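You operate a simulated robot arm through the tools that you are given. There is no shell and no other tool. Be economical: measure what you need, move in short steps, check, and stop when the job is done.

You are at the controls of a simulated robot arm. One attempt, no reset.

## Task
Grade the pack at rest on the slider, then switch off.
Fine: both lamp switches off before grading by the volts; key off last, until SAFE shows. Leave the levers and plugs.

The check looks at the end state, three seconds after you hand in, the way a careful person would. Anything else that was tipped, shoved, dropped, spilled or broken makes it a failure.

## Robot
A 7-joint arm with a two-finger parallel gripper, fixed in place. Base frame: the origin is at the foot of the arm, x ahead of it, y to its left, z up. Readings come in mm, rad, newtons and seconds.
With the tool pointing down near the work surface it reaches from about 240 to 680 mm from the base axis. Its first joint turns from -1.152 to 1.152 rad. Payload 2.4 kg.
The TCP is the grasp point between the finger pads, 30 mm short of the fingertips. In the tool frame z runs along the fingers and y along their closing line. Largest opening 94 mm; finger width 28, thickness 10; the body of the gripper, 50 by 96 mm, starts 55 mm behind the TCP.
Orientation is that of the tool frame in the base frame, as a unit quaternion [x, y, z, w]. With the fingers straight down and closing along the base's y, the tool's x points along the base's -x, its y along +y and its z along -z.

## Interface
- The arm moves only by the tool nudge_tool. Its argument "plan" is a list of rows, each an object of numbers (a shift or turn left out is 0, a gripper value left out holds the last): "x", "y", "z": the shift along the tool's x, y, z in cm; "wx", "wy", "wz": the turn, a rotation vector about the tool's x, y, z in rad; "jaw": the opening in per cent of the stroke, from 0 (shut) to 100 (fully open). In form: [{"x": .., "y": .., "z": .., "wx": .., "wy": .., "wz": .., "jaw": ..}, ...]. A call has 1 to 10 rows; each row shifts and turns the commanded pose from where the row before left it, along the tool's axes as they then stand. A row lasts 0.2 s, in which the tool goes at most 50 mm and 0.15 rad; a call with a longer step from one row to the next is refused whole, and so is a gripper value outside its range. Where a pose cannot be reached the arm comes as near as it can. A force on the tool above 40 N (or 10 N above the force at the start of the call, whichever is more), or a blocked arm, ends the call early, and 0.2 s more pass. The fingers move at their own pace (about 153 mm/s each) and stop on an object; they squeeze with about 42 N. The grip force told is the motor's: it shows also when the fingers shut on nothing. Time passes only in rows, and 0.2 s behind the last, so rows that do not move let the fingers close. The reply holds the time, the measured pose of the TCP, the force on the tool along the base axes, the opening and the grip force, in the units named above and with some noise, with the torque about the TCP (base axes, N m) and any sound that the robot's microphone picked up.
- Cameras (640 x 400 px; columns grow to the right, rows downward): "scene" is fixed at [24.6, 462, 1449.8]; the picture's right is [-0.87, -0.50, 0.00], its down [-0.26, 0.44, -0.86] and it looks along [0.43, -0.74, -0.51] (base axes); focal length 321 px, centre (320, 200). "wrist" rides on the gripper at [76, 14, -102] in the tool frame; the picture's right is [-0.18, 0.98, 0.00], its down [-0.75, -0.14, -0.64] and it looks along [-0.63, -0.12, 0.77] (tool axes); focal length 243 px, centre (320, 200). There is no depth. A picture from a camera that has moved, and an enlarged one, comes with that camera's place and axes in the base frame and with its lens.
- camera(camera): a new picture of that camera. No time passes.
- inspect(camera, box): a new picture of the part [left, top, right, bottom] of that camera's present view, enlarged. No time passes.
- close_job(): hands the job in; it is judged then, once.

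Go step by step. Nothing tells you positions but the pictures and the camera data: compare them with the known pose of the tool, close in by small moves and look again before you grip or let go. The budget is 120 turns and 68 pictures, counting those below and the enlarged ones. Unless the task says otherwise, let go and move clear before handing in, and close with one line.

The tools are called after ">>>" by a JSON object that holds its "api" and its "payload". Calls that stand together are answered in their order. nudge_tool: Moves the arm, as the interface text tells. Its arguments: {"type":"object","properties":{"plan":{"type":"array"}},"required":["plan"]} The other tools are called the same way: camera (camera) takes a picture; inspect (camera, box) takes an enlarged picture of a part of a camera's view; close_job () hands the job in.

At the start:

```text
clock: 0.0
tool_pos: [332.1, -22.3, 1202.0]
tool_rot: [0.0, 1.0, -0.001, 0.0]
ft_force: [0.1, -0.3, -1.0]
moment: [0.0, 0.04, 0.03]
opening: 93.8
finger_force: 0.0
```

scene: 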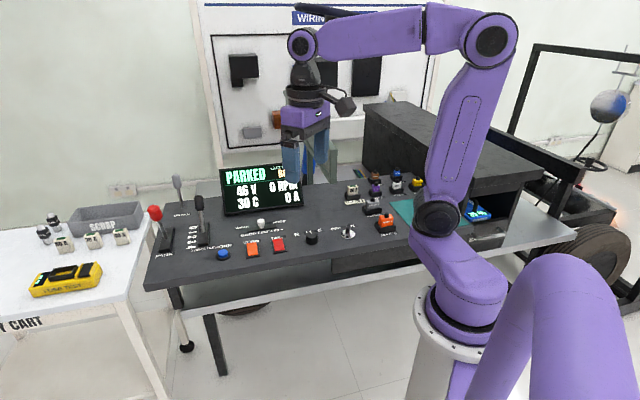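
wrist: 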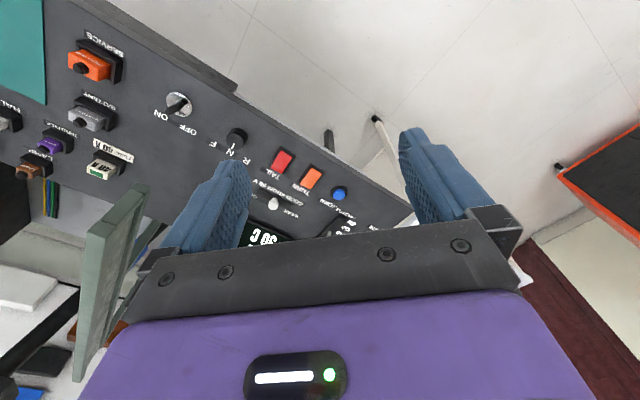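

I see a bench console with a display, lamp switches, key, slider and levers. I'll look at the details first.

>>> {"api": "inspect", "payload": {"camera": "scene", "box": [140, 160, 300, 260]}}

>>> {"api": "inspect", "payload": {"camera": "scene", "box": [280, 160, 440, 260]}}

>>> {"api": "inspect", "payload": {"camera": "scene", "box": [190, 205, 300, 274]}}

>>> {"api": "inspect", "payload": {"camera": "wrist", "box": [140, 80, 420, 255]}}

```text
4.00 times, centred on (220, 210) of scene
camera zoom: at [24.6, 462.0, 1449.8], right [-0.87, -0.5, 0.0], down [-0.26, 0.44, -0.86], along [0.43, -0.74, -0.51], focal length 1286 px, centre (720, 160)
```

zoom: 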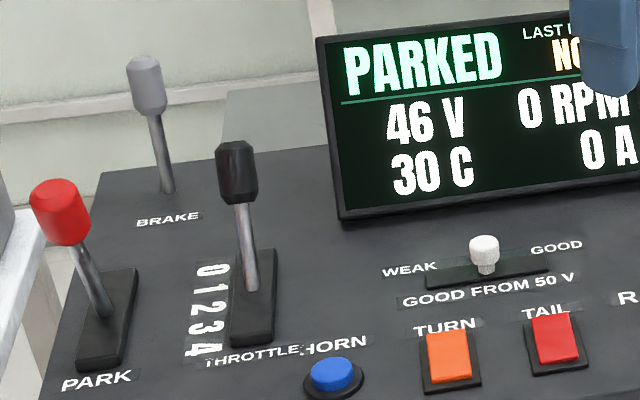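

```text
4.00 times, centred on (360, 210) of scene
camera zoom: at [24.6, 462.0, 1449.8], right [-0.87, -0.5, 0.0], down [-0.26, 0.44, -0.86], along [0.43, -0.74, -0.51], focal length 1286 px, centre (160, 160)
```

zoom: 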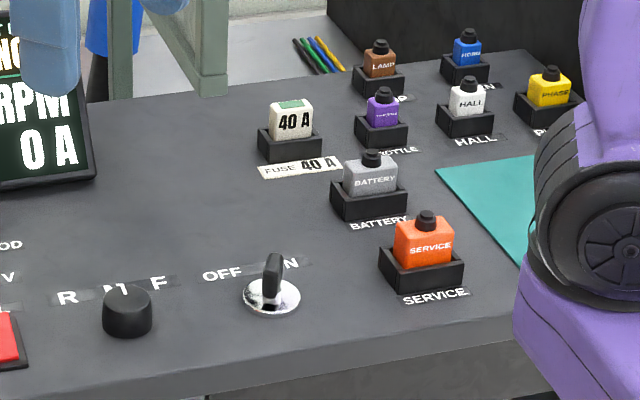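

```text
5.80 times, centred on (245, 240) of scene
camera zoom: at [24.6, 462.0, 1449.8], right [-0.87, -0.5, 0.0], down [-0.26, 0.44, -0.86], along [0.43, -0.74, -0.51], focal length 1863 px, centre (755, -29)
```

zoom: 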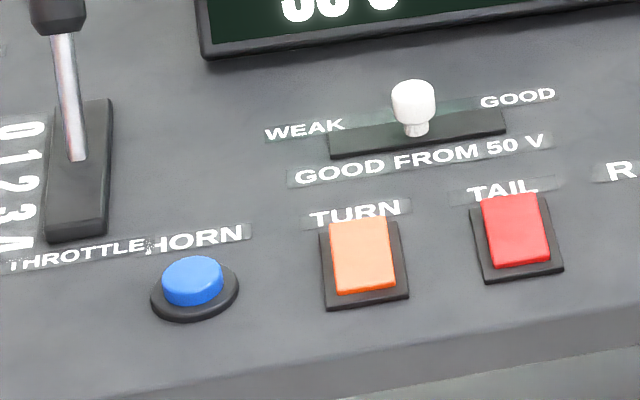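

```text
2.29 times, centred on (280, 168) of wrist
camera zoom: at [256.0, -8.4, 1303.5], right [0.18, 0.98, 0.0], down [0.75, -0.14, 0.64], along [0.63, -0.12, -0.77], focal length 555 px, centre (411, 274)
```

zoom: 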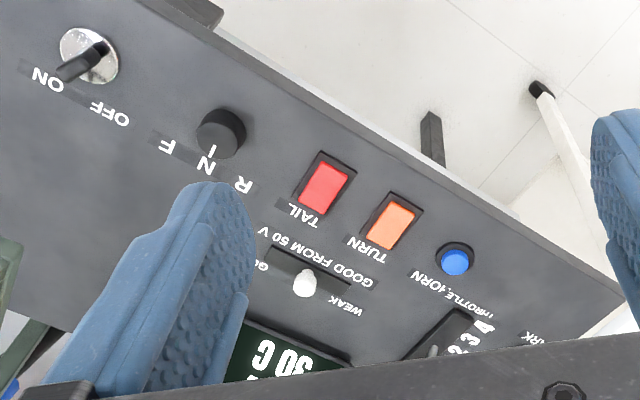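

The table sits near z≈815 and runs diagonally; the Tail rocker is at about (526,-148). I'll lower the tool and yaw it to align with the table, closing the fingers, for a close look.

>>> {"api": "nudge_tool", "payload": {"plan": [{"x": -1.66, "y": -0.66, "z": 3.15}, {"x": -1.66, "y": -0.66, "z": 3.15}, {"x": -1.66, "y": -0.66, "z": 3.15}, {"x": -1.66, "y": -0.66, "z": 3.15}, {"x": -1.66, "y": -0.66, "z": 3.15}, {"x": -1.66, "y": -0.66, "z": 3.15}, {"x": -1.66, "y": -0.66, "z": 3.15}, {"x": -1.66, "y": -0.66, "z": 3.15}]}}

>>> {"api": "nudge_tool", "payload": {"plan": [{"wz": 0.143, "jaw": 0}, {"wz": 0.143}, {"wz": 0.143}, {"wz": 0.143}, {"wz": 0.143}, {}]}}

>>> {"api": "camera", "payload": {"camera": "wrist"}}

>>> {"api": "camera", "payload": {"camera": "scene"}}

```text
clock: 1.8
tool_pos: [465.0, -76.5, 948.5]
tool_rot: [-0.001, 1.0, 0.0, 0.001]
ft_force: [-0.5, 0.3, 0.2]
moment: [0.0, 0.01, -0.01]
opening: 93.8
finger_force: 0.0
```

```text
clock: 3.2
tool_pos: [465.3, -75.3, 949.6]
tool_rot: [0.35, 0.937, 0.0, 0.0]
ft_force: [0.7, -0.2, 0.0]
moment: [0.0, -0.03, -0.02]
opening: 0.1
finger_force: 32.7
```

```text
61 pictures are left
camera wrist: at [417.0, -14.5, 1051.5], right [0.78, 0.62, 0.0], down [0.48, -0.6, 0.64], along [0.4, -0.5, -0.77], focal length 243 px, centre (320, 200)
```

wrist: 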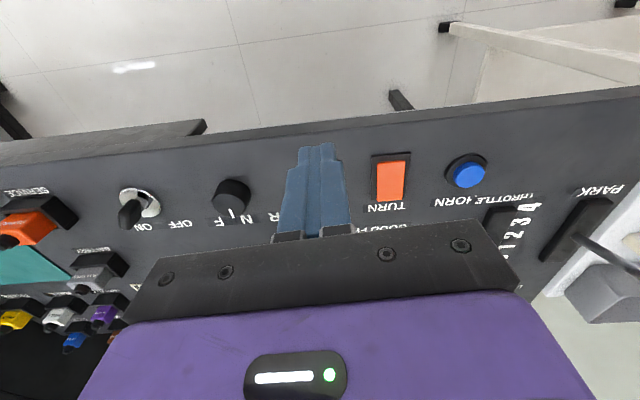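

```text
60 pictures are left
```

scene: 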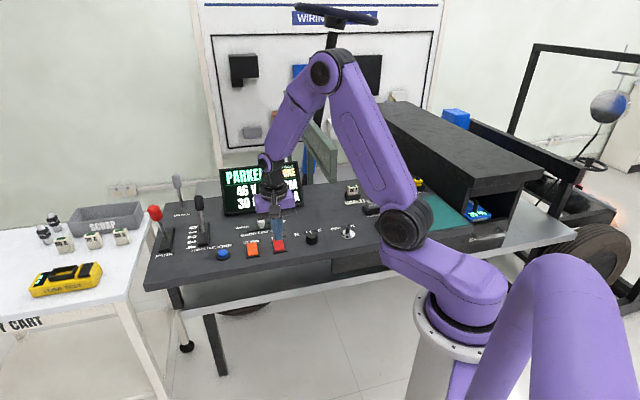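

Turn is at about (585,-92), Tail about (526,-148), with the row running at 45°. I'll shift sideways for a clear close view of both rockers.

>>> {"api": "nudge_tool", "payload": {"plan": [{"wz": 0.07, "y": -3.5}, {"y": -4.0}, {}]}}

>>> {"api": "inspect", "payload": {"camera": "wrist", "box": [360, 100, 600, 250]}}

>>> {"api": "inspect", "payload": {"camera": "scene", "box": [220, 215, 300, 265]}}

```text
clock: 4.0
tool_pos: [413.3, -129.1, 949.9]
tool_rot: [0.382, 0.924, 0.0, 0.0]
ft_force: [-0.1, 0.4, 0.5]
moment: [-0.01, -0.04, -0.01]
opening: 0.1
finger_force: 33.0
```

```text
2.67 times, centred on (480, 175) of wrist
camera zoom: at [369.2, -65.5, 1051.4], right [0.82, 0.57, 0.0], down [0.43, -0.63, 0.64], along [0.36, -0.53, -0.77], focal length 647 px, centre (-107, 267)
```

zoom: 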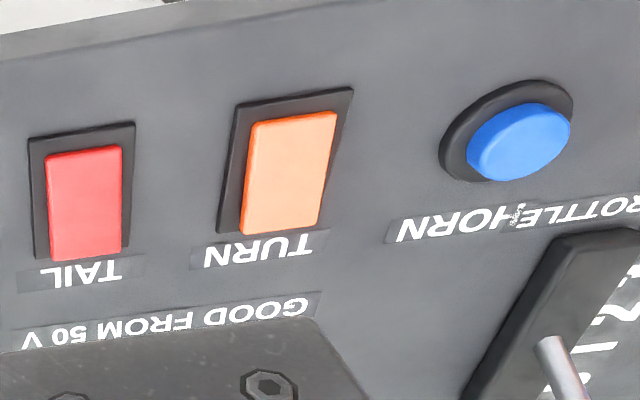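

```text
8.00 times, centred on (260, 240) of scene
camera zoom: at [24.6, 462.0, 1449.8], right [-0.87, -0.5, 0.0], down [-0.26, 0.44, -0.86], along [0.43, -0.74, -0.51], focal length 2571 px, centre (800, -120)
```

zoom: 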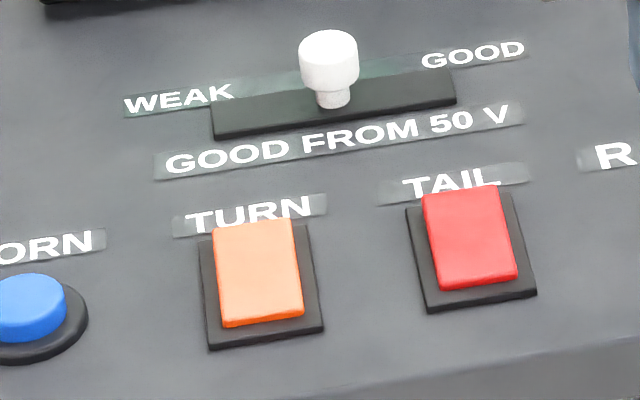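

Rocker tilt isn't clear yet. I'll check the glow at the right of the scene (vehicle lamps) and the display.

>>> {"api": "inspect", "payload": {"camera": "scene", "box": [520, 60, 640, 300]}}

>>> {"api": "inspect", "payload": {"camera": "scene", "box": [215, 150, 311, 220]}}

>>> {"api": "inspect", "payload": {"camera": "wrist", "box": [365, 125, 495, 206]}}

```text
1.67 times, centred on (580, 180) of scene
camera zoom: at [24.6, 462.0, 1449.8], right [-0.87, -0.5, 0.0], down [-0.26, 0.44, -0.86], along [0.43, -0.74, -0.51], focal length 536 px, centre (-113, 233)
```

zoom: 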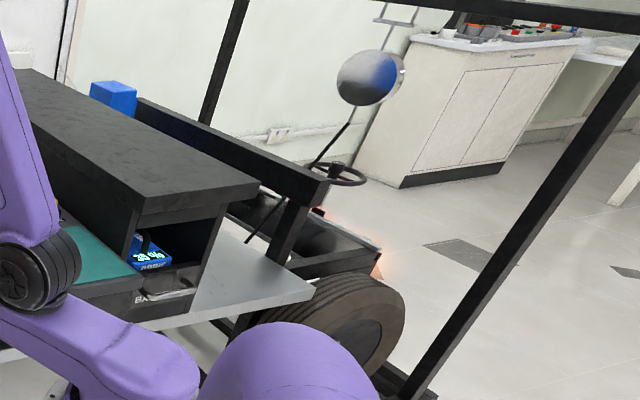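

```text
5.71 times, centred on (263, 185) of scene
camera zoom: at [24.6, 462.0, 1449.8], right [-0.87, -0.5, 0.0], down [-0.26, 0.44, -0.86], along [0.43, -0.74, -0.51], focal length 1837 px, centre (646, 286)
```

zoom: 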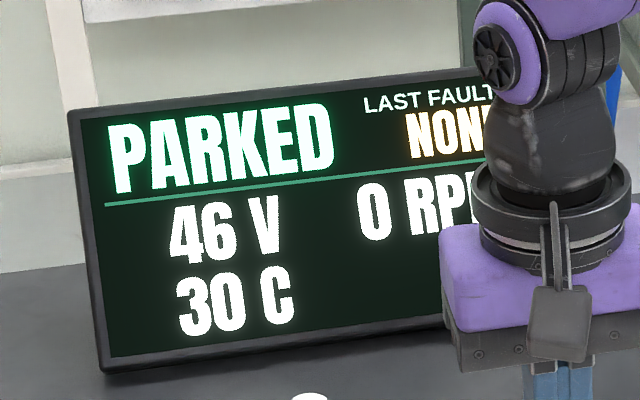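

```text
4.92 times, centred on (430, 166) of wrist
camera zoom: at [369.2, -65.5, 1051.4], right [0.82, 0.57, 0.0], down [0.43, -0.63, 0.64], along [0.36, -0.53, -0.77], focal length 1194 px, centre (-222, 370)
```

zoom: 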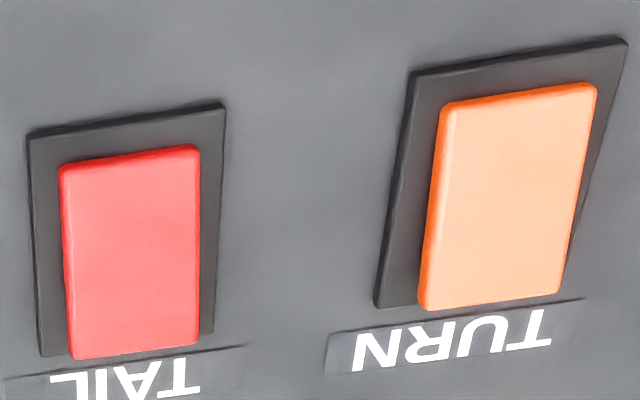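

Both rockers seem to be tilted the same way (far half raised) and the vehicle glows orange and red, so both lamps look on. I'll move above the far half of Tail.

>>> {"api": "nudge_tool", "payload": {"plan": [{"x": -2.68, "y": 1.58}, {"x": -2.68, "y": 1.58}, {"x": -2.68, "y": 1.58}, {"x": -2.68, "y": 1.59}, {"z": 3.5}, {"z": 3.5}, {}]}}

>>> {"api": "inspect", "payload": {"camera": "scene", "box": [220, 205, 316, 265]}}

>>> {"api": "camera", "payload": {"camera": "wrist"}}

```text
clock: 5.6
tool_pos: [534.1, -159.8, 881.1]
tool_rot: [0.382, 0.924, 0.001, 0.0]
ft_force: [0.0, -0.4, 0.4]
moment: [0.02, 0.03, -0.02]
opening: 0.0
finger_force: 33.2
```

```text
6.67 times, centred on (268, 235) of scene
camera zoom: at [24.6, 462.0, 1449.8], right [-0.87, -0.5, 0.0], down [-0.26, 0.44, -0.86], along [0.43, -0.74, -0.51], focal length 2143 px, centre (667, -33)
```

zoom: 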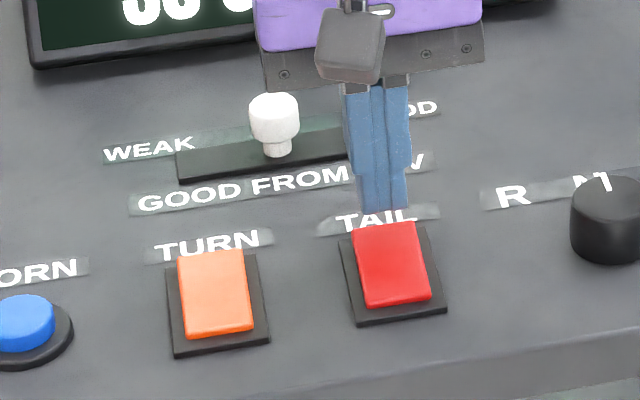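

```text
53 pictures are left
camera wrist: at [490.8, -96.0, 981.0], right [0.82, 0.57, 0.0], down [0.43, -0.63, 0.64], along [0.36, -0.53, -0.77], focal length 243 px, centre (320, 200)
```

wrist: 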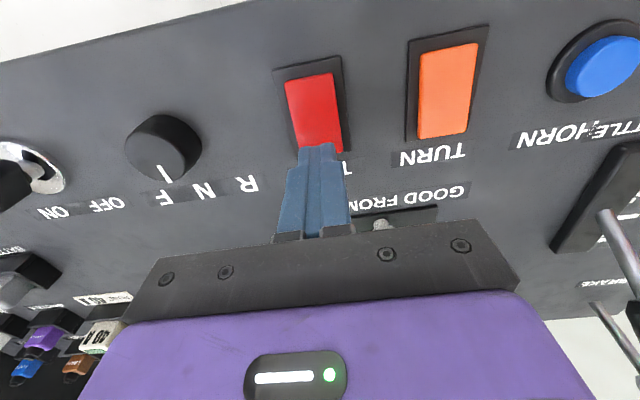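

The fingertips are just above the far half of Tail. Descending in small steps.

>>> {"api": "nudge_tool", "payload": {"plan": [{"z": 1.8}, {"z": 0.3}, {"z": 0.3}, {"z": 0.3}, {"z": 0.3}, {}]}}

>>> {"api": "inspect", "payload": {"camera": "scene", "box": [220, 205, 316, 265]}}

```text
clock: 6.4
tool_pos: [536.3, -161.5, 861.3]
tool_rot: [0.382, 0.924, 0.001, 0.001]
ft_force: [-1.5, 0.4, 4.7]
moment: [0.01, 0.11, 0.0]
opening: 0.0
finger_force: 33.2
stopped in row 3: the force on the tool passed its limit at 48 N (the readings are from after the stop); the commanded pose is now the measured one
```

```text
6.67 times, centred on (268, 235) of scene
camera zoom: at [24.5, 462.0, 1449.8], right [-0.87, -0.5, 0.0], down [-0.26, 0.44, -0.86], along [0.43, -0.74, -0.51], focal length 2143 px, centre (667, -33)
```

zoom: 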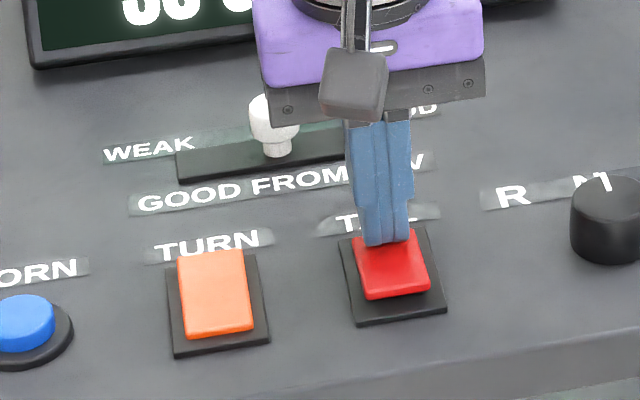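

The Tail rocker's near edge has risen, so it seems to have flipped. I'll lift off and check.

>>> {"api": "nudge_tool", "payload": {"plan": [{"z": -2.0}, {"z": -2.0}, {}, {}]}}

>>> {"api": "inspect", "payload": {"camera": "scene", "box": [220, 205, 316, 265]}}

>>> {"api": "inspect", "payload": {"camera": "scene", "box": [200, 150, 640, 225]}}

```text
clock: 7.4
tool_pos: [536.2, -160.8, 899.0]
tool_rot: [0.381, 0.924, 0.0, 0.001]
ft_force: [-0.5, 0.0, 0.1]
moment: [-0.01, -0.02, 0.0]
opening: 0.3
finger_force: 32.6
```

```text
6.67 times, centred on (268, 235) of scene
camera zoom: at [24.6, 462.0, 1449.8], right [-0.87, -0.5, 0.0], down [-0.26, 0.44, -0.86], along [0.43, -0.74, -0.51], focal length 2143 px, centre (667, -33)
```

zoom: 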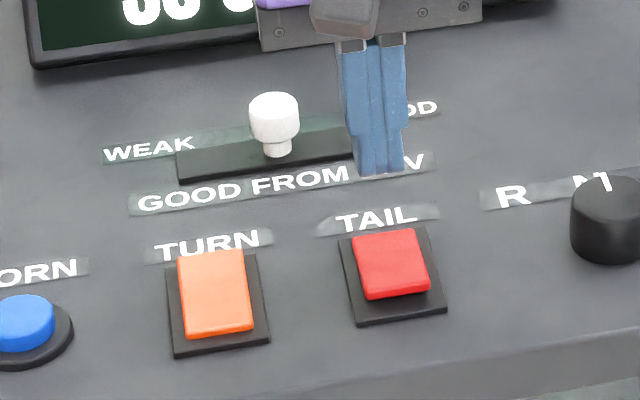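

```text
1.45 times, centred on (420, 188) of scene
camera zoom: at [24.6, 462.0, 1449.8], right [-0.87, -0.5, 0.0], down [-0.26, 0.44, -0.86], along [0.43, -0.74, -0.51], focal length 468 px, centre (174, 218)
```

zoom: 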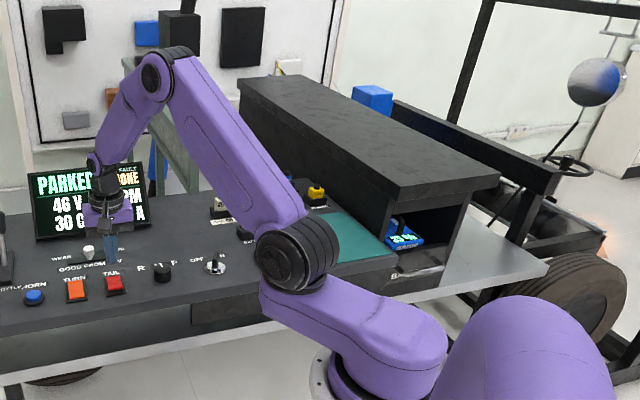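

Tail is flipped and stays. Next is Turn, 82 mm along the row.

>>> {"api": "nudge_tool", "payload": {"plan": [{"y": 4.1}, {"y": 4.07}, {}, {"z": 3.2}, {"z": 0.3}, {"z": 0.3}, {"z": 0.3}, {}]}}

>>> {"api": "nudge_tool", "payload": {"plan": [{"z": -2.0}, {"z": -3.0}, {"z": -3.0}, {}, {}, {}]}}

>>> {"api": "inspect", "payload": {"camera": "scene", "box": [210, 155, 322, 265]}}

>>> {"api": "inspect", "payload": {"camera": "scene", "box": [520, 130, 640, 205]}}

```text
clock: 9.2
tool_pos: [594.0, -104.7, 860.1]
tool_rot: [0.382, 0.924, 0.0, 0.002]
ft_force: [-6.7, 0.4, 21.4]
moment: [0.2, 0.4, 0.07]
opening: 0.0
finger_force: 33.1
```

```text
clock: 10.6
tool_pos: [593.9, -104.3, 939.3]
tool_rot: [0.382, 0.924, 0.0, 0.001]
ft_force: [-0.4, -0.3, 0.3]
moment: [-0.01, -0.02, -0.03]
opening: 0.1
finger_force: 33.0
```

```text
3.64 times, centred on (266, 210) of scene
camera zoom: at [24.6, 462.0, 1449.8], right [-0.87, -0.5, 0.0], down [-0.26, 0.44, -0.86], along [0.43, -0.74, -0.51], focal length 1169 px, centre (516, 164)
```

zoom: 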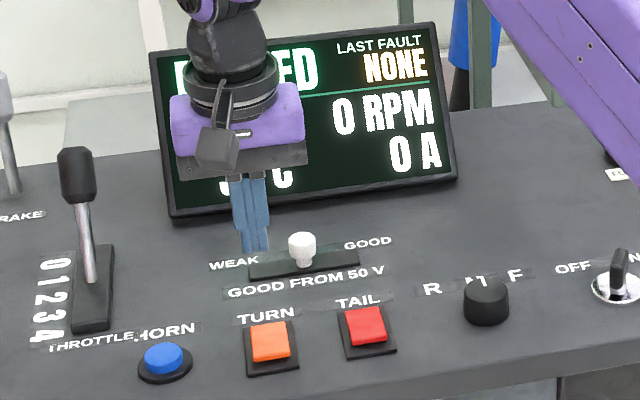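

```text
5.33 times, centred on (580, 168) of scene
camera zoom: at [24.6, 462.0, 1449.8], right [-0.87, -0.5, 0.0], down [-0.26, 0.44, -0.86], along [0.43, -0.74, -0.51], focal length 1714 px, centre (-1067, 373)
```

zoom: 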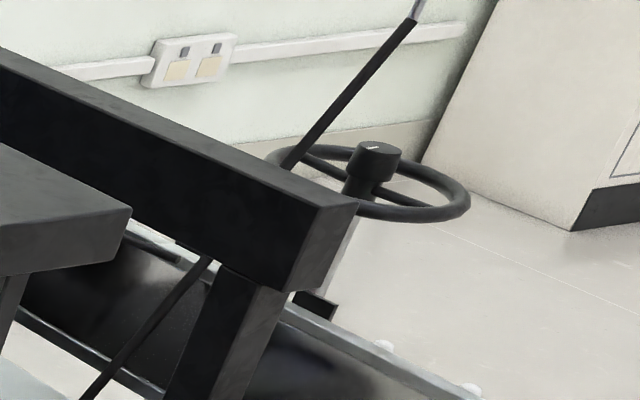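

Both rockers are flipped and the glow is gone. I'll slide aside to uncover the volts and look.

>>> {"api": "nudge_tool", "payload": {"plan": [{"y": -5.0}, {"y": -5.0}, {"x": 3.0}, {}, {}, {}]}}

>>> {"api": "inspect", "payload": {"camera": "scene", "box": [210, 155, 322, 225]}}

>>> {"api": "inspect", "payload": {"camera": "scene", "box": [560, 130, 640, 205]}}

>>> {"api": "camera", "payload": {"camera": "wrist"}}

```text
clock: 12.0
tool_pos: [502.6, -153.5, 939.0]
tool_rot: [0.382, 0.924, -0.001, 0.001]
ft_force: [-0.1, -0.4, 0.7]
moment: [0.0, 0.0, 0.01]
opening: 0.0
finger_force: 33.1
```

```text
5.71 times, centred on (266, 190) of scene
camera zoom: at [24.6, 462.0, 1449.8], right [-0.87, -0.5, 0.0], down [-0.26, 0.44, -0.86], along [0.43, -0.74, -0.51], focal length 1837 px, centre (629, 257)
```

zoom: 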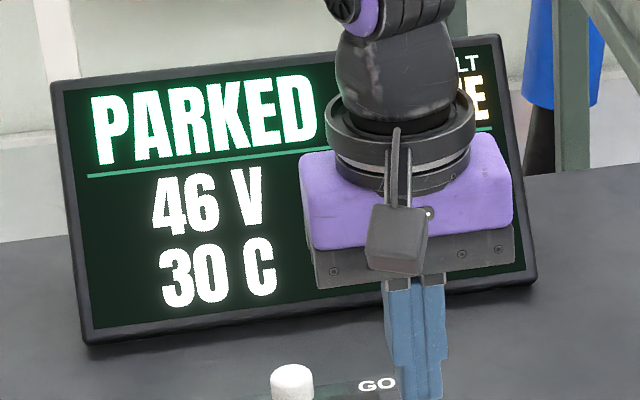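

```text
5.33 times, centred on (600, 168) of scene
camera zoom: at [24.6, 462.0, 1449.8], right [-0.87, -0.5, 0.0], down [-0.26, 0.44, -0.86], along [0.43, -0.74, -0.51], focal length 1714 px, centre (-1173, 373)
```

zoom: 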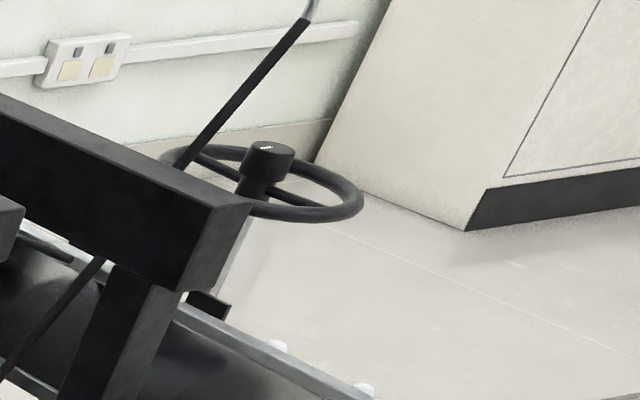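

```text
45 pictures are left
camera wrist: at [458.1, -88.3, 1040.3], right [0.82, 0.57, 0.0], down [0.43, -0.63, 0.64], along [0.36, -0.53, -0.77], focal length 243 px, centre (320, 200)
```

wrist: 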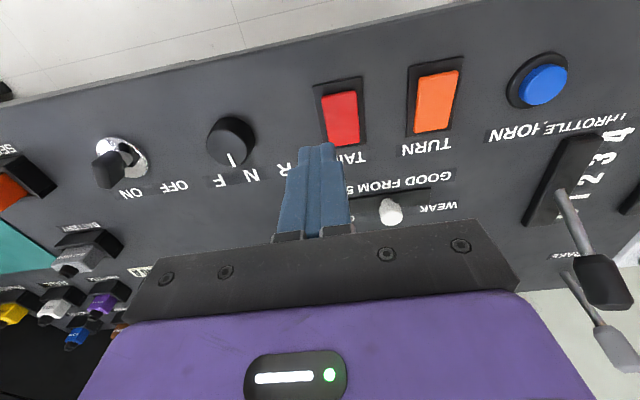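

The volts still show 46; the pack may recover slowly. I'll wait a few seconds and read again.

>>> {"api": "nudge_tool", "payload": {"plan": [{}, {}, {}, {}, {}, {}, {}, {}, {}, {}]}}

>>> {"api": "nudge_tool", "payload": {"plan": [{}, {}, {}, {}, {}, {}, {}, {}, {}, {}]}}

>>> {"api": "inspect", "payload": {"camera": "scene", "box": [210, 155, 322, 225]}}

>>> {"api": "inspect", "payload": {"camera": "scene", "box": [220, 215, 300, 265]}}

```text
clock: 14.2
tool_pos: [502.9, -152.5, 941.1]
tool_rot: [0.382, 0.924, 0.0, 0.0]
ft_force: [0.5, -0.3, -0.8]
moment: [-0.02, -0.04, -0.01]
opening: 0.0
finger_force: 33.0
```

```text
clock: 16.4
tool_pos: [502.0, -152.5, 939.4]
tool_rot: [0.382, 0.924, 0.0, 0.002]
ft_force: [-0.6, -0.4, 0.6]
moment: [-0.01, 0.0, -0.03]
opening: 0.0
finger_force: 32.4
```

```text
5.71 times, centred on (266, 190) of scene
camera zoom: at [24.6, 462.0, 1449.8], right [-0.87, -0.5, 0.0], down [-0.26, 0.44, -0.86], along [0.43, -0.74, -0.51], focal length 1837 px, centre (629, 257)
```

zoom: 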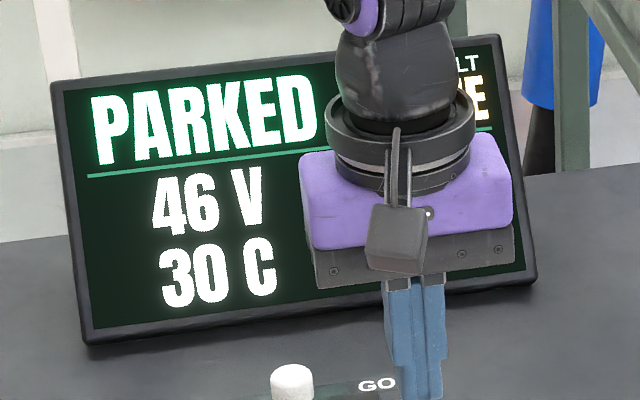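

```text
8.00 times, centred on (260, 240) of scene
camera zoom: at [24.6, 462.0, 1449.8], right [-0.87, -0.5, 0.0], down [-0.26, 0.44, -0.86], along [0.43, -0.74, -0.51], focal length 2571 px, centre (800, -120)
```

zoom: 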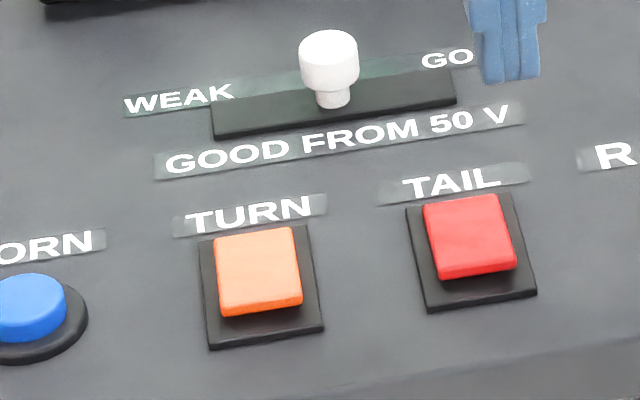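

Both switches are off and the volts hold at 46, below 50, so the grade is WEAK. I'll move to the Good side of the white knob, above it, and check alignment.

>>> {"api": "nudge_tool", "payload": {"plan": [{"x": -2.93, "y": 0.725}, {"x": -2.93, "y": 0.725}, {"x": -2.93, "y": 0.725}, {"x": -2.93, "y": 0.725}, {"z": 2.5}, {"z": 2.5}, {}]}}

>>> {"api": "inspect", "payload": {"camera": "scene", "box": [210, 155, 322, 225]}}

>>> {"api": "camera", "payload": {"camera": "wrist"}}

```text
clock: 18.0
tool_pos: [604.8, -215.7, 889.2]
tool_rot: [0.382, 0.924, 0.0, 0.0]
ft_force: [-0.6, -0.5, -0.6]
moment: [-0.02, 0.03, 0.04]
opening: 0.3
finger_force: 32.8
```

```text
5.71 times, centred on (266, 190) of scene
camera zoom: at [24.6, 462.0, 1449.8], right [-0.87, -0.5, 0.0], down [-0.26, 0.44, -0.86], along [0.43, -0.74, -0.51], focal length 1837 px, centre (629, 257)
```

zoom: 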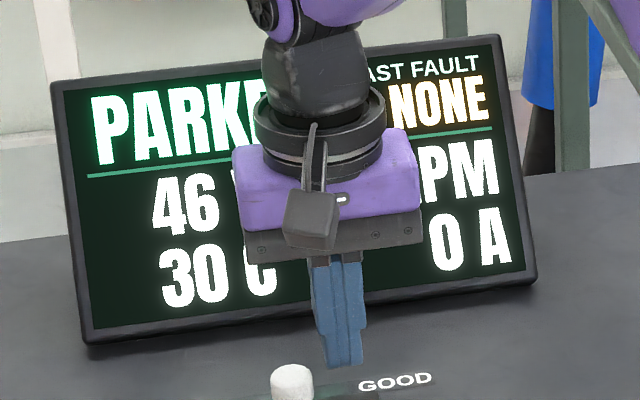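

```text
41 pictures are left
camera wrist: at [560.2, -151.0, 989.9], right [0.82, 0.57, 0.0], down [0.43, -0.63, 0.64], along [0.36, -0.53, -0.77], focal length 243 px, centre (320, 200)
```

wrist: 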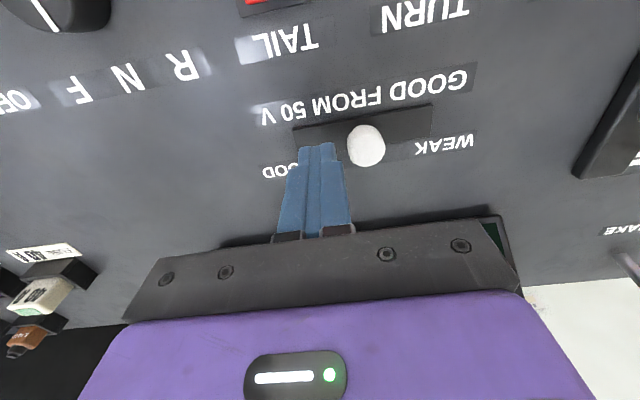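

The fingers are in line with the knob with ~8 mm gap. I'll descend and push toward WEAK.

>>> {"api": "nudge_tool", "payload": {"plan": [{"z": 1.3}, {"z": 1.3}, {}]}}

>>> {"api": "nudge_tool", "payload": {"plan": [{"y": 0.7}, {"y": 0.6}, {"y": 0.6}, {"y": 0.6}, {"y": 0.6}, {}]}}

>>> {"api": "inspect", "payload": {"camera": "scene", "box": [220, 200, 300, 250]}}

```text
clock: 18.8
tool_pos: [603.7, -215.1, 861.9]
tool_rot: [0.381, 0.924, 0.001, 0.001]
ft_force: [-0.1, 0.4, 0.3]
moment: [-0.01, 0.0, -0.02]
opening: 0.0
finger_force: 33.1
```

```text
clock: 20.2
tool_pos: [627.3, -193.1, 863.3]
tool_rot: [0.382, 0.924, 0.001, 0.001]
ft_force: [0.1, -0.2, 0.0]
moment: [0.0, 0.04, 0.0]
opening: 0.1
finger_force: 33.4
```

```text
8.00 times, centred on (260, 225) of scene
camera zoom: at [24.6, 462.0, 1449.8], right [-0.87, -0.5, 0.0], down [-0.26, 0.44, -0.86], along [0.43, -0.74, -0.51], focal length 2571 px, centre (800, 0)
```

zoom: 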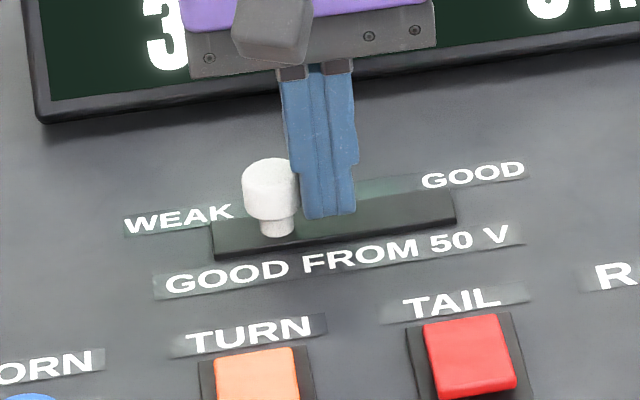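

The knob slides freely. Continuing to the WEAK end in small steps.

>>> {"api": "nudge_tool", "payload": {"plan": [{"y": 0.5}, {"y": 0.5}, {"y": 0.3}, {"y": 0.3}, {"y": 0.3}, {}]}}

>>> {"api": "inspect", "payload": {"camera": "scene", "box": [220, 200, 300, 250]}}

```text
clock: 21.6
tool_pos: [637.2, -186.4, 863.2]
tool_rot: [0.385, 0.923, -0.003, -0.003]
ft_force: [-27.1, -16.5, 0.9]
moment: [-0.32, 0.52, -0.05]
opening: 0.0
finger_force: 32.3
```

```text
8.00 times, centred on (260, 225) of scene
camera zoom: at [23.9, 461.6, 1450.0], right [-0.87, -0.5, 0.0], down [-0.26, 0.44, -0.86], along [0.43, -0.74, -0.51], focal length 2571 px, centre (800, 0)
```

zoom: 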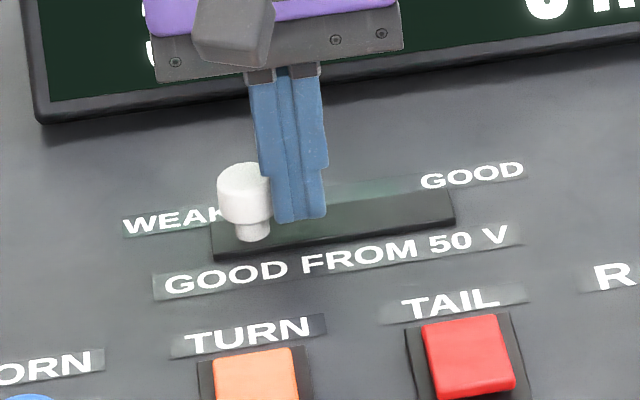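

The knob hit its end stop at WEAK. Back off, lift, and verify.

>>> {"api": "nudge_tool", "payload": {"plan": [{"y": -1.2}, {"y": -0.8}, {"z": -4}, {"z": -4}, {"z": -3, "x": 3}, {"x": 4}, {"x": 4}, {"y": -4}, {"y": -4}, {}]}}

>>> {"api": "inspect", "payload": {"camera": "scene", "box": [205, 155, 325, 230]}}

>>> {"api": "camera", "payload": {"camera": "wrist"}}

```text
clock: 23.8
tool_pos: [491.4, -173.3, 972.3]
tool_rot: [0.382, 0.924, 0.001, 0.0]
ft_force: [0.7, 0.1, 0.4]
moment: [0.05, 0.02, -0.03]
opening: 0.1
finger_force: 32.7
```

```text
5.33 times, centred on (265, 192) of scene
camera zoom: at [24.6, 462.0, 1449.8], right [-0.87, -0.5, 0.0], down [-0.26, 0.44, -0.86], along [0.43, -0.74, -0.51], focal length 1714 px, centre (613, 240)
```

zoom: 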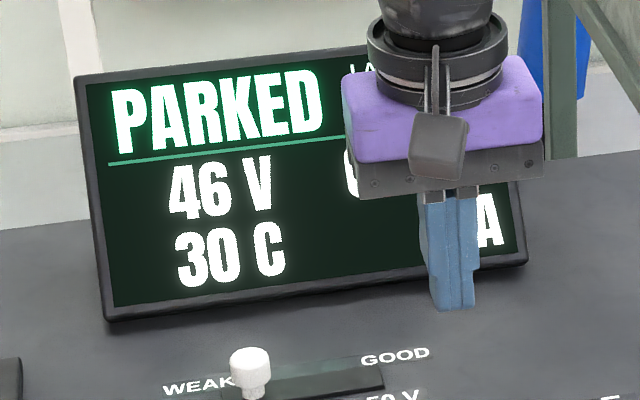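

```text
37 pictures are left
camera wrist: at [447.5, -108.7, 1073.7], right [0.82, 0.57, 0.0], down [0.43, -0.63, 0.64], along [0.36, -0.53, -0.77], focal length 243 px, centre (320, 200)
```

wrist: 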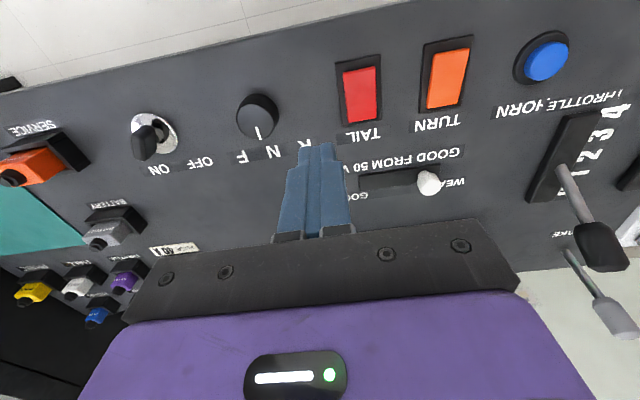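

Slider stays at WEAK and the volts still read 46. Now I'll move over to the key for a closer view of its blade.

>>> {"api": "nudge_tool", "payload": {"plan": [{"x": -0.92, "y": -3.79}, {"x": -0.92, "y": -3.79}, {"x": -0.92, "y": -3.79}, {"x": -0.92, "y": -3.79}, {"x": -0.92, "y": -3.79}, {"z": 2}, {"z": 2}, {}]}}

>>> {"api": "camera", "payload": {"camera": "wrist"}}

>>> {"api": "inspect", "payload": {"camera": "scene", "box": [310, 200, 390, 250]}}

```text
clock: 25.6
tool_pos: [389.2, -339.2, 932.3]
tool_rot: [0.381, 0.924, -0.001, 0.0]
ft_force: [0.0, -0.3, 0.9]
moment: [-0.02, -0.03, 0.0]
opening: 0.1
finger_force: 33.5
```

```text
36 pictures are left
camera wrist: at [345.7, -275.4, 1033.6], right [0.82, 0.57, 0.0], down [0.43, -0.63, 0.64], along [0.36, -0.53, -0.77], focal length 243 px, centre (320, 200)
```

wrist: 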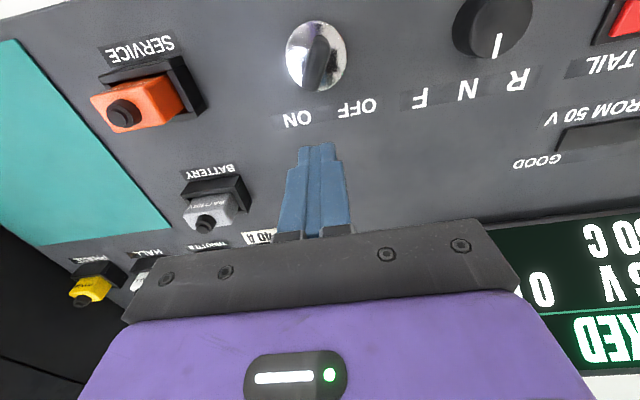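

```text
8.00 times, centred on (350, 225) of scene
camera zoom: at [24.6, 462.0, 1449.8], right [-0.87, -0.5, 0.0], down [-0.26, 0.44, -0.86], along [0.43, -0.74, -0.51], focal length 2571 px, centre (80, 0)
```

zoom: 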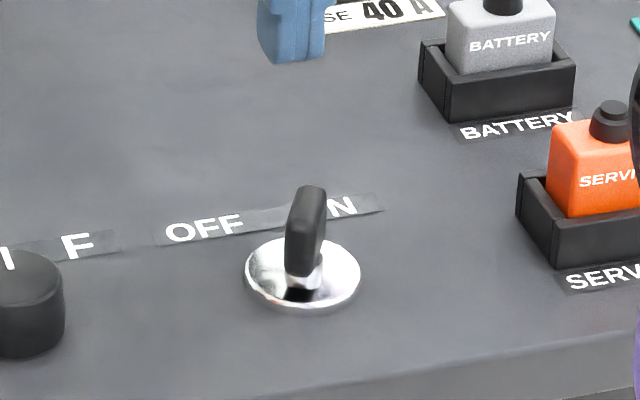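

The key center is near (365,-309), blade pointing to ON. I'll enlarge to measure the blade's angle.

>>> {"api": "inspect", "payload": {"camera": "wrist", "box": [260, 10, 400, 130]}}

```text
3.33 times, centred on (330, 70) of wrist
camera zoom: at [345.7, -275.4, 1033.6], right [0.82, 0.57, 0.0], down [0.43, -0.63, 0.64], along [0.36, -0.53, -0.77], focal length 809 px, centre (287, 633)
```

zoom: 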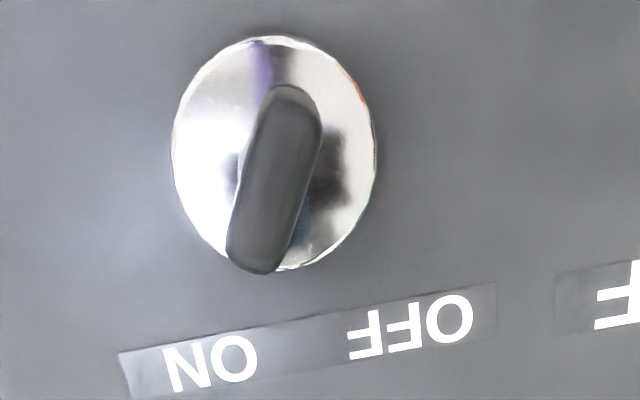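

The blade lies at about -72° (base). I'll move above the key, open the jaw and yaw so the fingers straddle the blade.

>>> {"api": "nudge_tool", "payload": {"plan": [{"x": 2.0, "y": 0.24, "jaw": 45}, {"x": 1.95, "y": 0.23}, {"wz": 0.12}, {"wz": 0.12}, {"wz": 0.12}, {"wz": 0.12}, {"z": 2.0}, {"z": 1.5}, {}]}}

>>> {"api": "camera", "payload": {"camera": "wrist"}}

>>> {"api": "inspect", "payload": {"camera": "scene", "box": [310, 200, 390, 250]}}

```text
clock: 27.6
tool_pos: [366.1, -310.5, 897.0]
tool_rot: [0.592, 0.806, 0.0, 0.001]
ft_force: [-0.1, 0.0, -0.8]
moment: [-0.01, 0.02, 0.01]
opening: 42.6
finger_force: 0.2
```

```text
33 pictures are left
camera wrist: at [356.1, -231.9, 998.9], right [0.99, 0.12, 0.0], down [0.09, -0.76, 0.64], along [0.08, -0.64, -0.77], focal length 243 px, centre (320, 200)
```

wrist: 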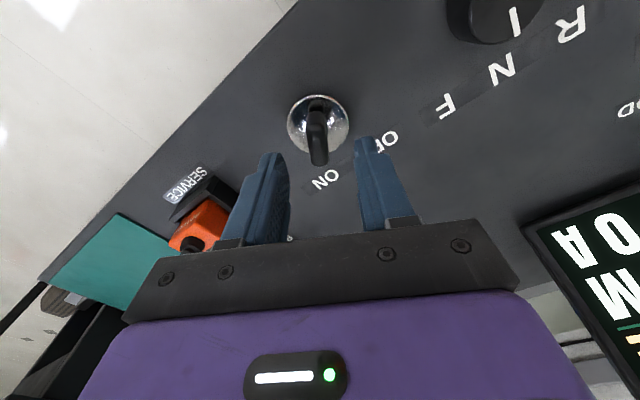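

```text
8.00 times, centred on (350, 225) of scene
camera zoom: at [24.6, 462.0, 1449.8], right [-0.87, -0.5, 0.0], down [-0.26, 0.44, -0.86], along [0.43, -0.74, -0.51], focal length 2571 px, centre (80, 0)
```

zoom: 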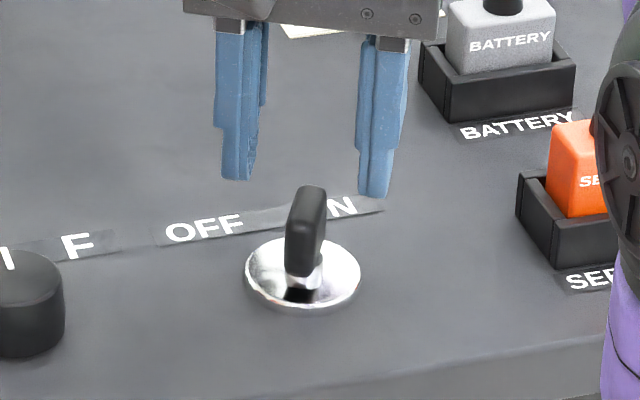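

Fingers straddle the blade and align well. Small correction, then descend carefully.

>>> {"api": "nudge_tool", "payload": {"plan": [{"x": 0.39, "y": -0.09}, {"z": 1.5}, {"z": 1.3}, {"z": 0.7}, {"z": 0.5}, {}]}}

>>> {"api": "camera", "payload": {"camera": "wrist"}}

>>> {"api": "inspect", "payload": {"camera": "scene", "box": [310, 200, 390, 250]}}

```text
clock: 29.0
tool_pos: [365.0, -304.7, 858.1]
tool_rot: [0.59, 0.807, 0.0, 0.002]
ft_force: [0.2, 0.4, -0.3]
moment: [0.0, 0.03, 0.03]
opening: 42.7
finger_force: 0.1
```

```text
31 pictures are left
camera wrist: at [354.6, -228.0, 959.1], right [0.99, 0.12, 0.0], down [0.09, -0.76, 0.64], along [0.08, -0.64, -0.77], focal length 243 px, centre (320, 200)
```

wrist: 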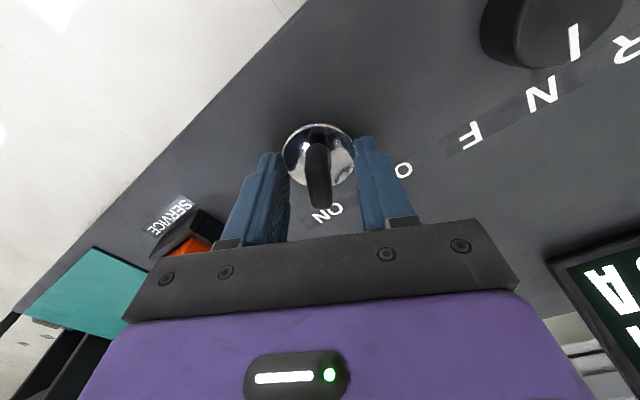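

```text
8.00 times, centred on (350, 225) of scene
camera zoom: at [24.6, 462.0, 1449.8], right [-0.87, -0.5, 0.0], down [-0.26, 0.44, -0.86], along [0.43, -0.74, -0.51], focal length 2571 px, centre (80, 0)
```

zoom: 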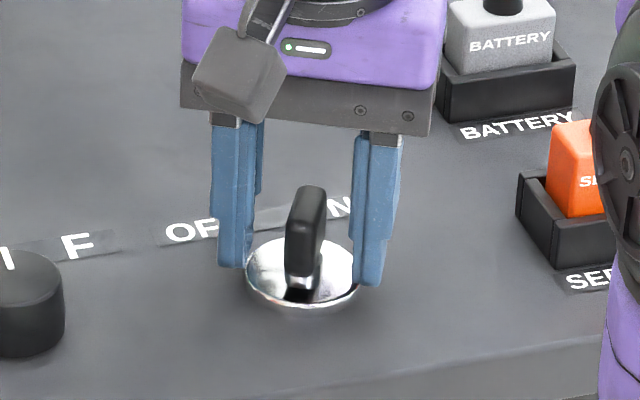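

Fingers are on both sides of the blade with tips just above the ring. Small centring, then close.

>>> {"api": "nudge_tool", "payload": {"plan": [{"x": -0.25, "y": -0.08}, {"jaw": 22}, {"jaw": 8}, {"jaw": 0}, {}, {}]}}

>>> {"api": "inspect", "payload": {"camera": "scene", "box": [310, 200, 390, 250]}}

>>> {"api": "inspect", "payload": {"camera": "scene", "box": [205, 155, 325, 260]}}

```text
clock: 30.4
tool_pos: [364.0, -307.6, 857.6]
tool_rot: [0.591, 0.807, -0.001, 0.001]
ft_force: [4.7, 2.2, -1.1]
moment: [0.06, 0.0, -0.03]
opening: 17.6
finger_force: 45.4
```

```text
8.00 times, centred on (350, 225) of scene
camera zoom: at [24.7, 462.1, 1449.8], right [-0.87, -0.5, 0.0], down [-0.26, 0.44, -0.86], along [0.43, -0.74, -0.51], focal length 2571 px, centre (80, 0)
```

zoom: 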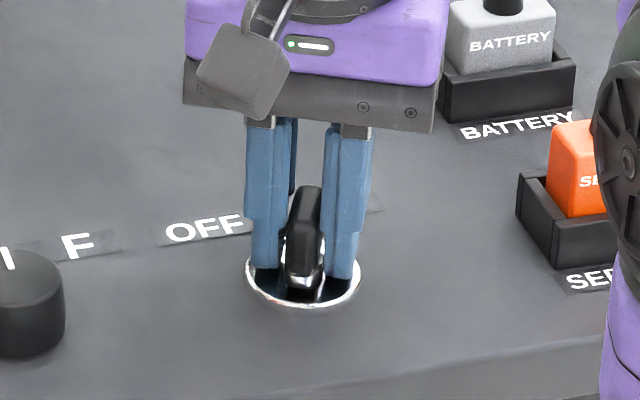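

```text
3.81 times, centred on (265, 208) of scene
camera zoom: at [24.7, 462.1, 1449.8], right [-0.87, -0.5, 0.0], down [-0.26, 0.44, -0.86], along [0.43, -0.74, -0.51], focal length 1224 px, centre (530, 171)
```

zoom: 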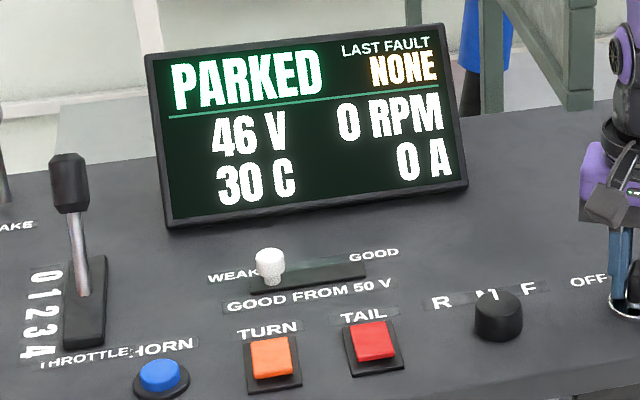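

The blade is gripped, and the display still shows 46 V with slider and switches set. Now I turn the key toward OFF.

>>> {"api": "nudge_tool", "payload": {"plan": [{"wz": -0.1}, {"wz": -0.1}, {"wz": -0.1}, {"wz": -0.1}, {"wz": -0.1}, {}]}}

>>> {"api": "nudge_tool", "payload": {"plan": [{"wz": -0.1}, {"wz": -0.1}, {"wz": -0.1}, {"wz": -0.1}, {}]}}

>>> {"api": "camera", "payload": {"camera": "scene"}}

```text
clock: 31.8
tool_pos: [364.5, -309.1, 856.7]
tool_rot: [0.372, 0.928, 0.0, 0.001]
ft_force: [10.0, 5.2, 3.0]
moment: [0.54, 0.52, -0.01]
opening: 17.3
finger_force: 44.8
```

```text
clock: 33.0
tool_pos: [365.6, -306.5, 857.3]
tool_rot: [0.18, 0.984, 0.0, 0.002]
ft_force: [12.9, 6.4, 5.1]
moment: [0.36, 0.94, -0.01]
opening: 17.4
finger_force: 45.0
```

```text
27 pictures are left
```

scene: 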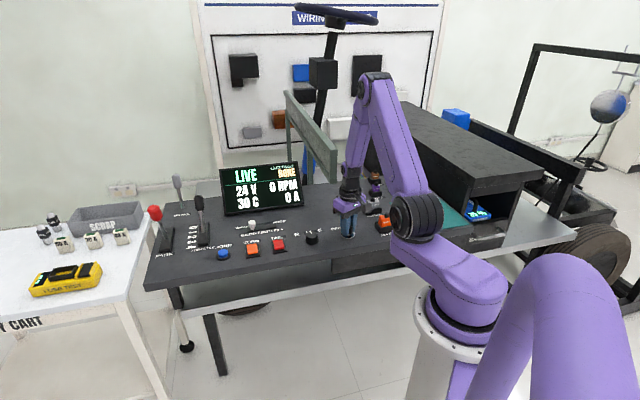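

The key has turned; the display reads LIVE with volts falling to 24. I'll turn slightly further to the stop and watch for SAFE.

>>> {"api": "nudge_tool", "payload": {"plan": [{"wz": -0.06}, {"wz": -0.06}, {"wz": -0.06}, {}, {}, {}, {}]}}

>>> {"api": "inspect", "payload": {"camera": "scene", "box": [205, 155, 325, 260]}}

>>> {"api": "inspect", "payload": {"camera": "scene", "box": [310, 200, 390, 250]}}

```text
clock: 34.6
tool_pos: [363.9, -308.2, 858.1]
tool_rot: [0.092, 0.996, -0.002, 0.001]
ft_force: [13.4, 11.3, 2.9]
moment: [-0.3, -1.0, -1.12]
opening: 18.3
finger_force: 44.6
```

```text
3.81 times, centred on (265, 208) of scene
camera zoom: at [24.8, 462.3, 1449.7], right [-0.87, -0.5, 0.0], down [-0.26, 0.44, -0.86], along [0.43, -0.74, -0.51], focal length 1224 px, centre (530, 171)
```

zoom: 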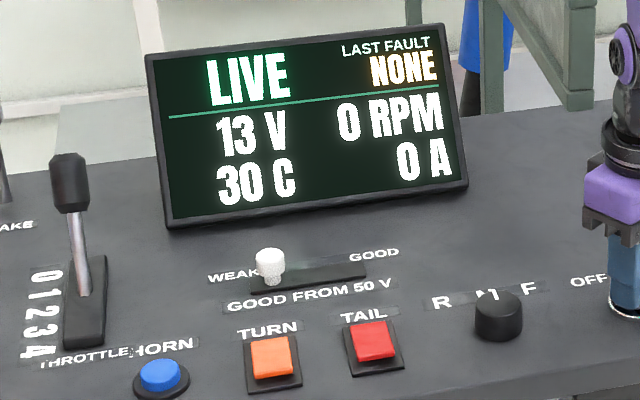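

```text
8.00 times, centred on (350, 225) of scene
camera zoom: at [24.8, 462.3, 1449.7], right [-0.87, -0.5, 0.0], down [-0.26, 0.44, -0.86], along [0.43, -0.74, -0.51], focal length 2571 px, centre (80, 0)
```

zoom: 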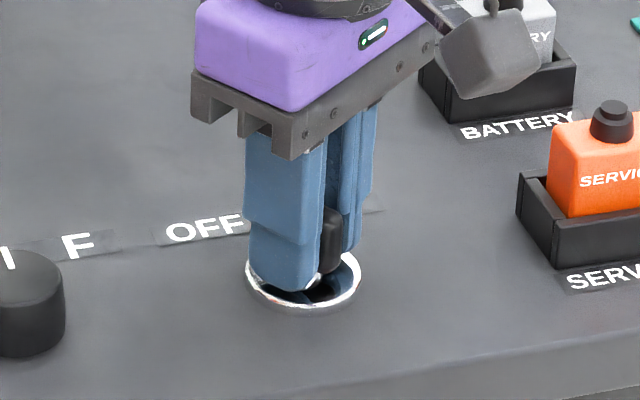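

The key is at its OFF stop; volts at 13 and dropping. I'll wait for SAFE.

>>> {"api": "nudge_tool", "payload": {"plan": [{"wz": 0.04}, {}, {}, {}, {}, {}, {}, {}, {}, {}]}}

>>> {"api": "nudge_tool", "payload": {"plan": [{}, {}, {}, {}, {}, {}, {}, {}, {}, {}]}}

>>> {"api": "inspect", "payload": {"camera": "scene", "box": [205, 155, 325, 260]}}

```text
clock: 36.8
tool_pos: [363.1, -307.4, 858.1]
tool_rot: [0.112, 0.994, 0.0, 0.001]
ft_force: [12.7, 8.4, 13.8]
moment: [0.11, 0.31, -1.01]
opening: 17.8
finger_force: 45.1
```

```text
clock: 39.0
tool_pos: [365.0, -308.0, 857.7]
tool_rot: [0.112, 0.994, 0.0, 0.001]
ft_force: [12.6, 7.5, 13.7]
moment: [-0.04, -0.13, -1.04]
opening: 17.6
finger_force: 45.5
```

```text
3.81 times, centred on (265, 208) of scene
camera zoom: at [24.7, 462.4, 1449.7], right [-0.87, -0.5, 0.0], down [-0.26, 0.44, -0.86], along [0.43, -0.74, -0.51], focal length 1224 px, centre (530, 171)
```

zoom: 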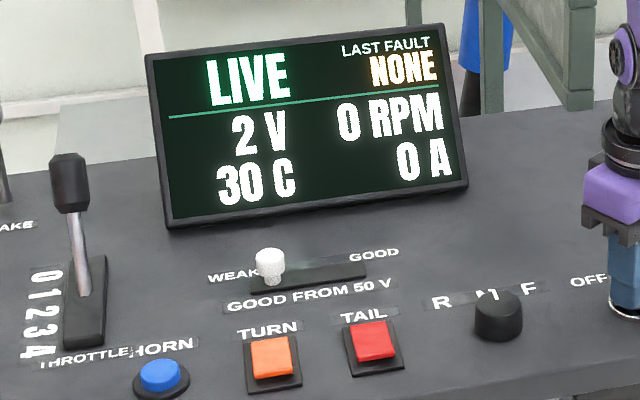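

Down to 2 V; almost safe. Waiting a little longer.

>>> {"api": "nudge_tool", "payload": {"plan": [{}, {}, {}, {}, {}, {}, {}, {}, {}, {}]}}

>>> {"api": "nudge_tool", "payload": {"plan": [{}, {}, {}, {}, {}, {}, {}, {}, {}, {}]}}

>>> {"api": "inspect", "payload": {"camera": "scene", "box": [205, 155, 325, 260]}}

```text
clock: 41.2
tool_pos: [363.9, -308.2, 857.7]
tool_rot: [0.111, 0.994, 0.0, 0.001]
ft_force: [11.8, 7.3, 12.7]
moment: [-0.01, -0.05, -1.0]
opening: 17.5
finger_force: 45.0
```

```text
clock: 43.4
tool_pos: [364.1, -306.8, 858.6]
tool_rot: [0.112, 0.994, 0.0, 0.001]
ft_force: [12.9, 6.7, 10.4]
moment: [-0.03, -0.09, -1.0]
opening: 17.7
finger_force: 44.8
```

```text
3.81 times, centred on (265, 208) of scene
camera zoom: at [24.7, 462.3, 1449.7], right [-0.87, -0.5, 0.0], down [-0.26, 0.44, -0.86], along [0.43, -0.74, -0.51], focal length 1224 px, centre (530, 171)
```

zoom: 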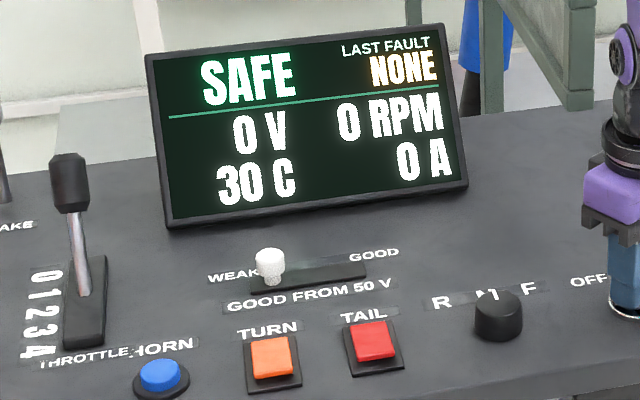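

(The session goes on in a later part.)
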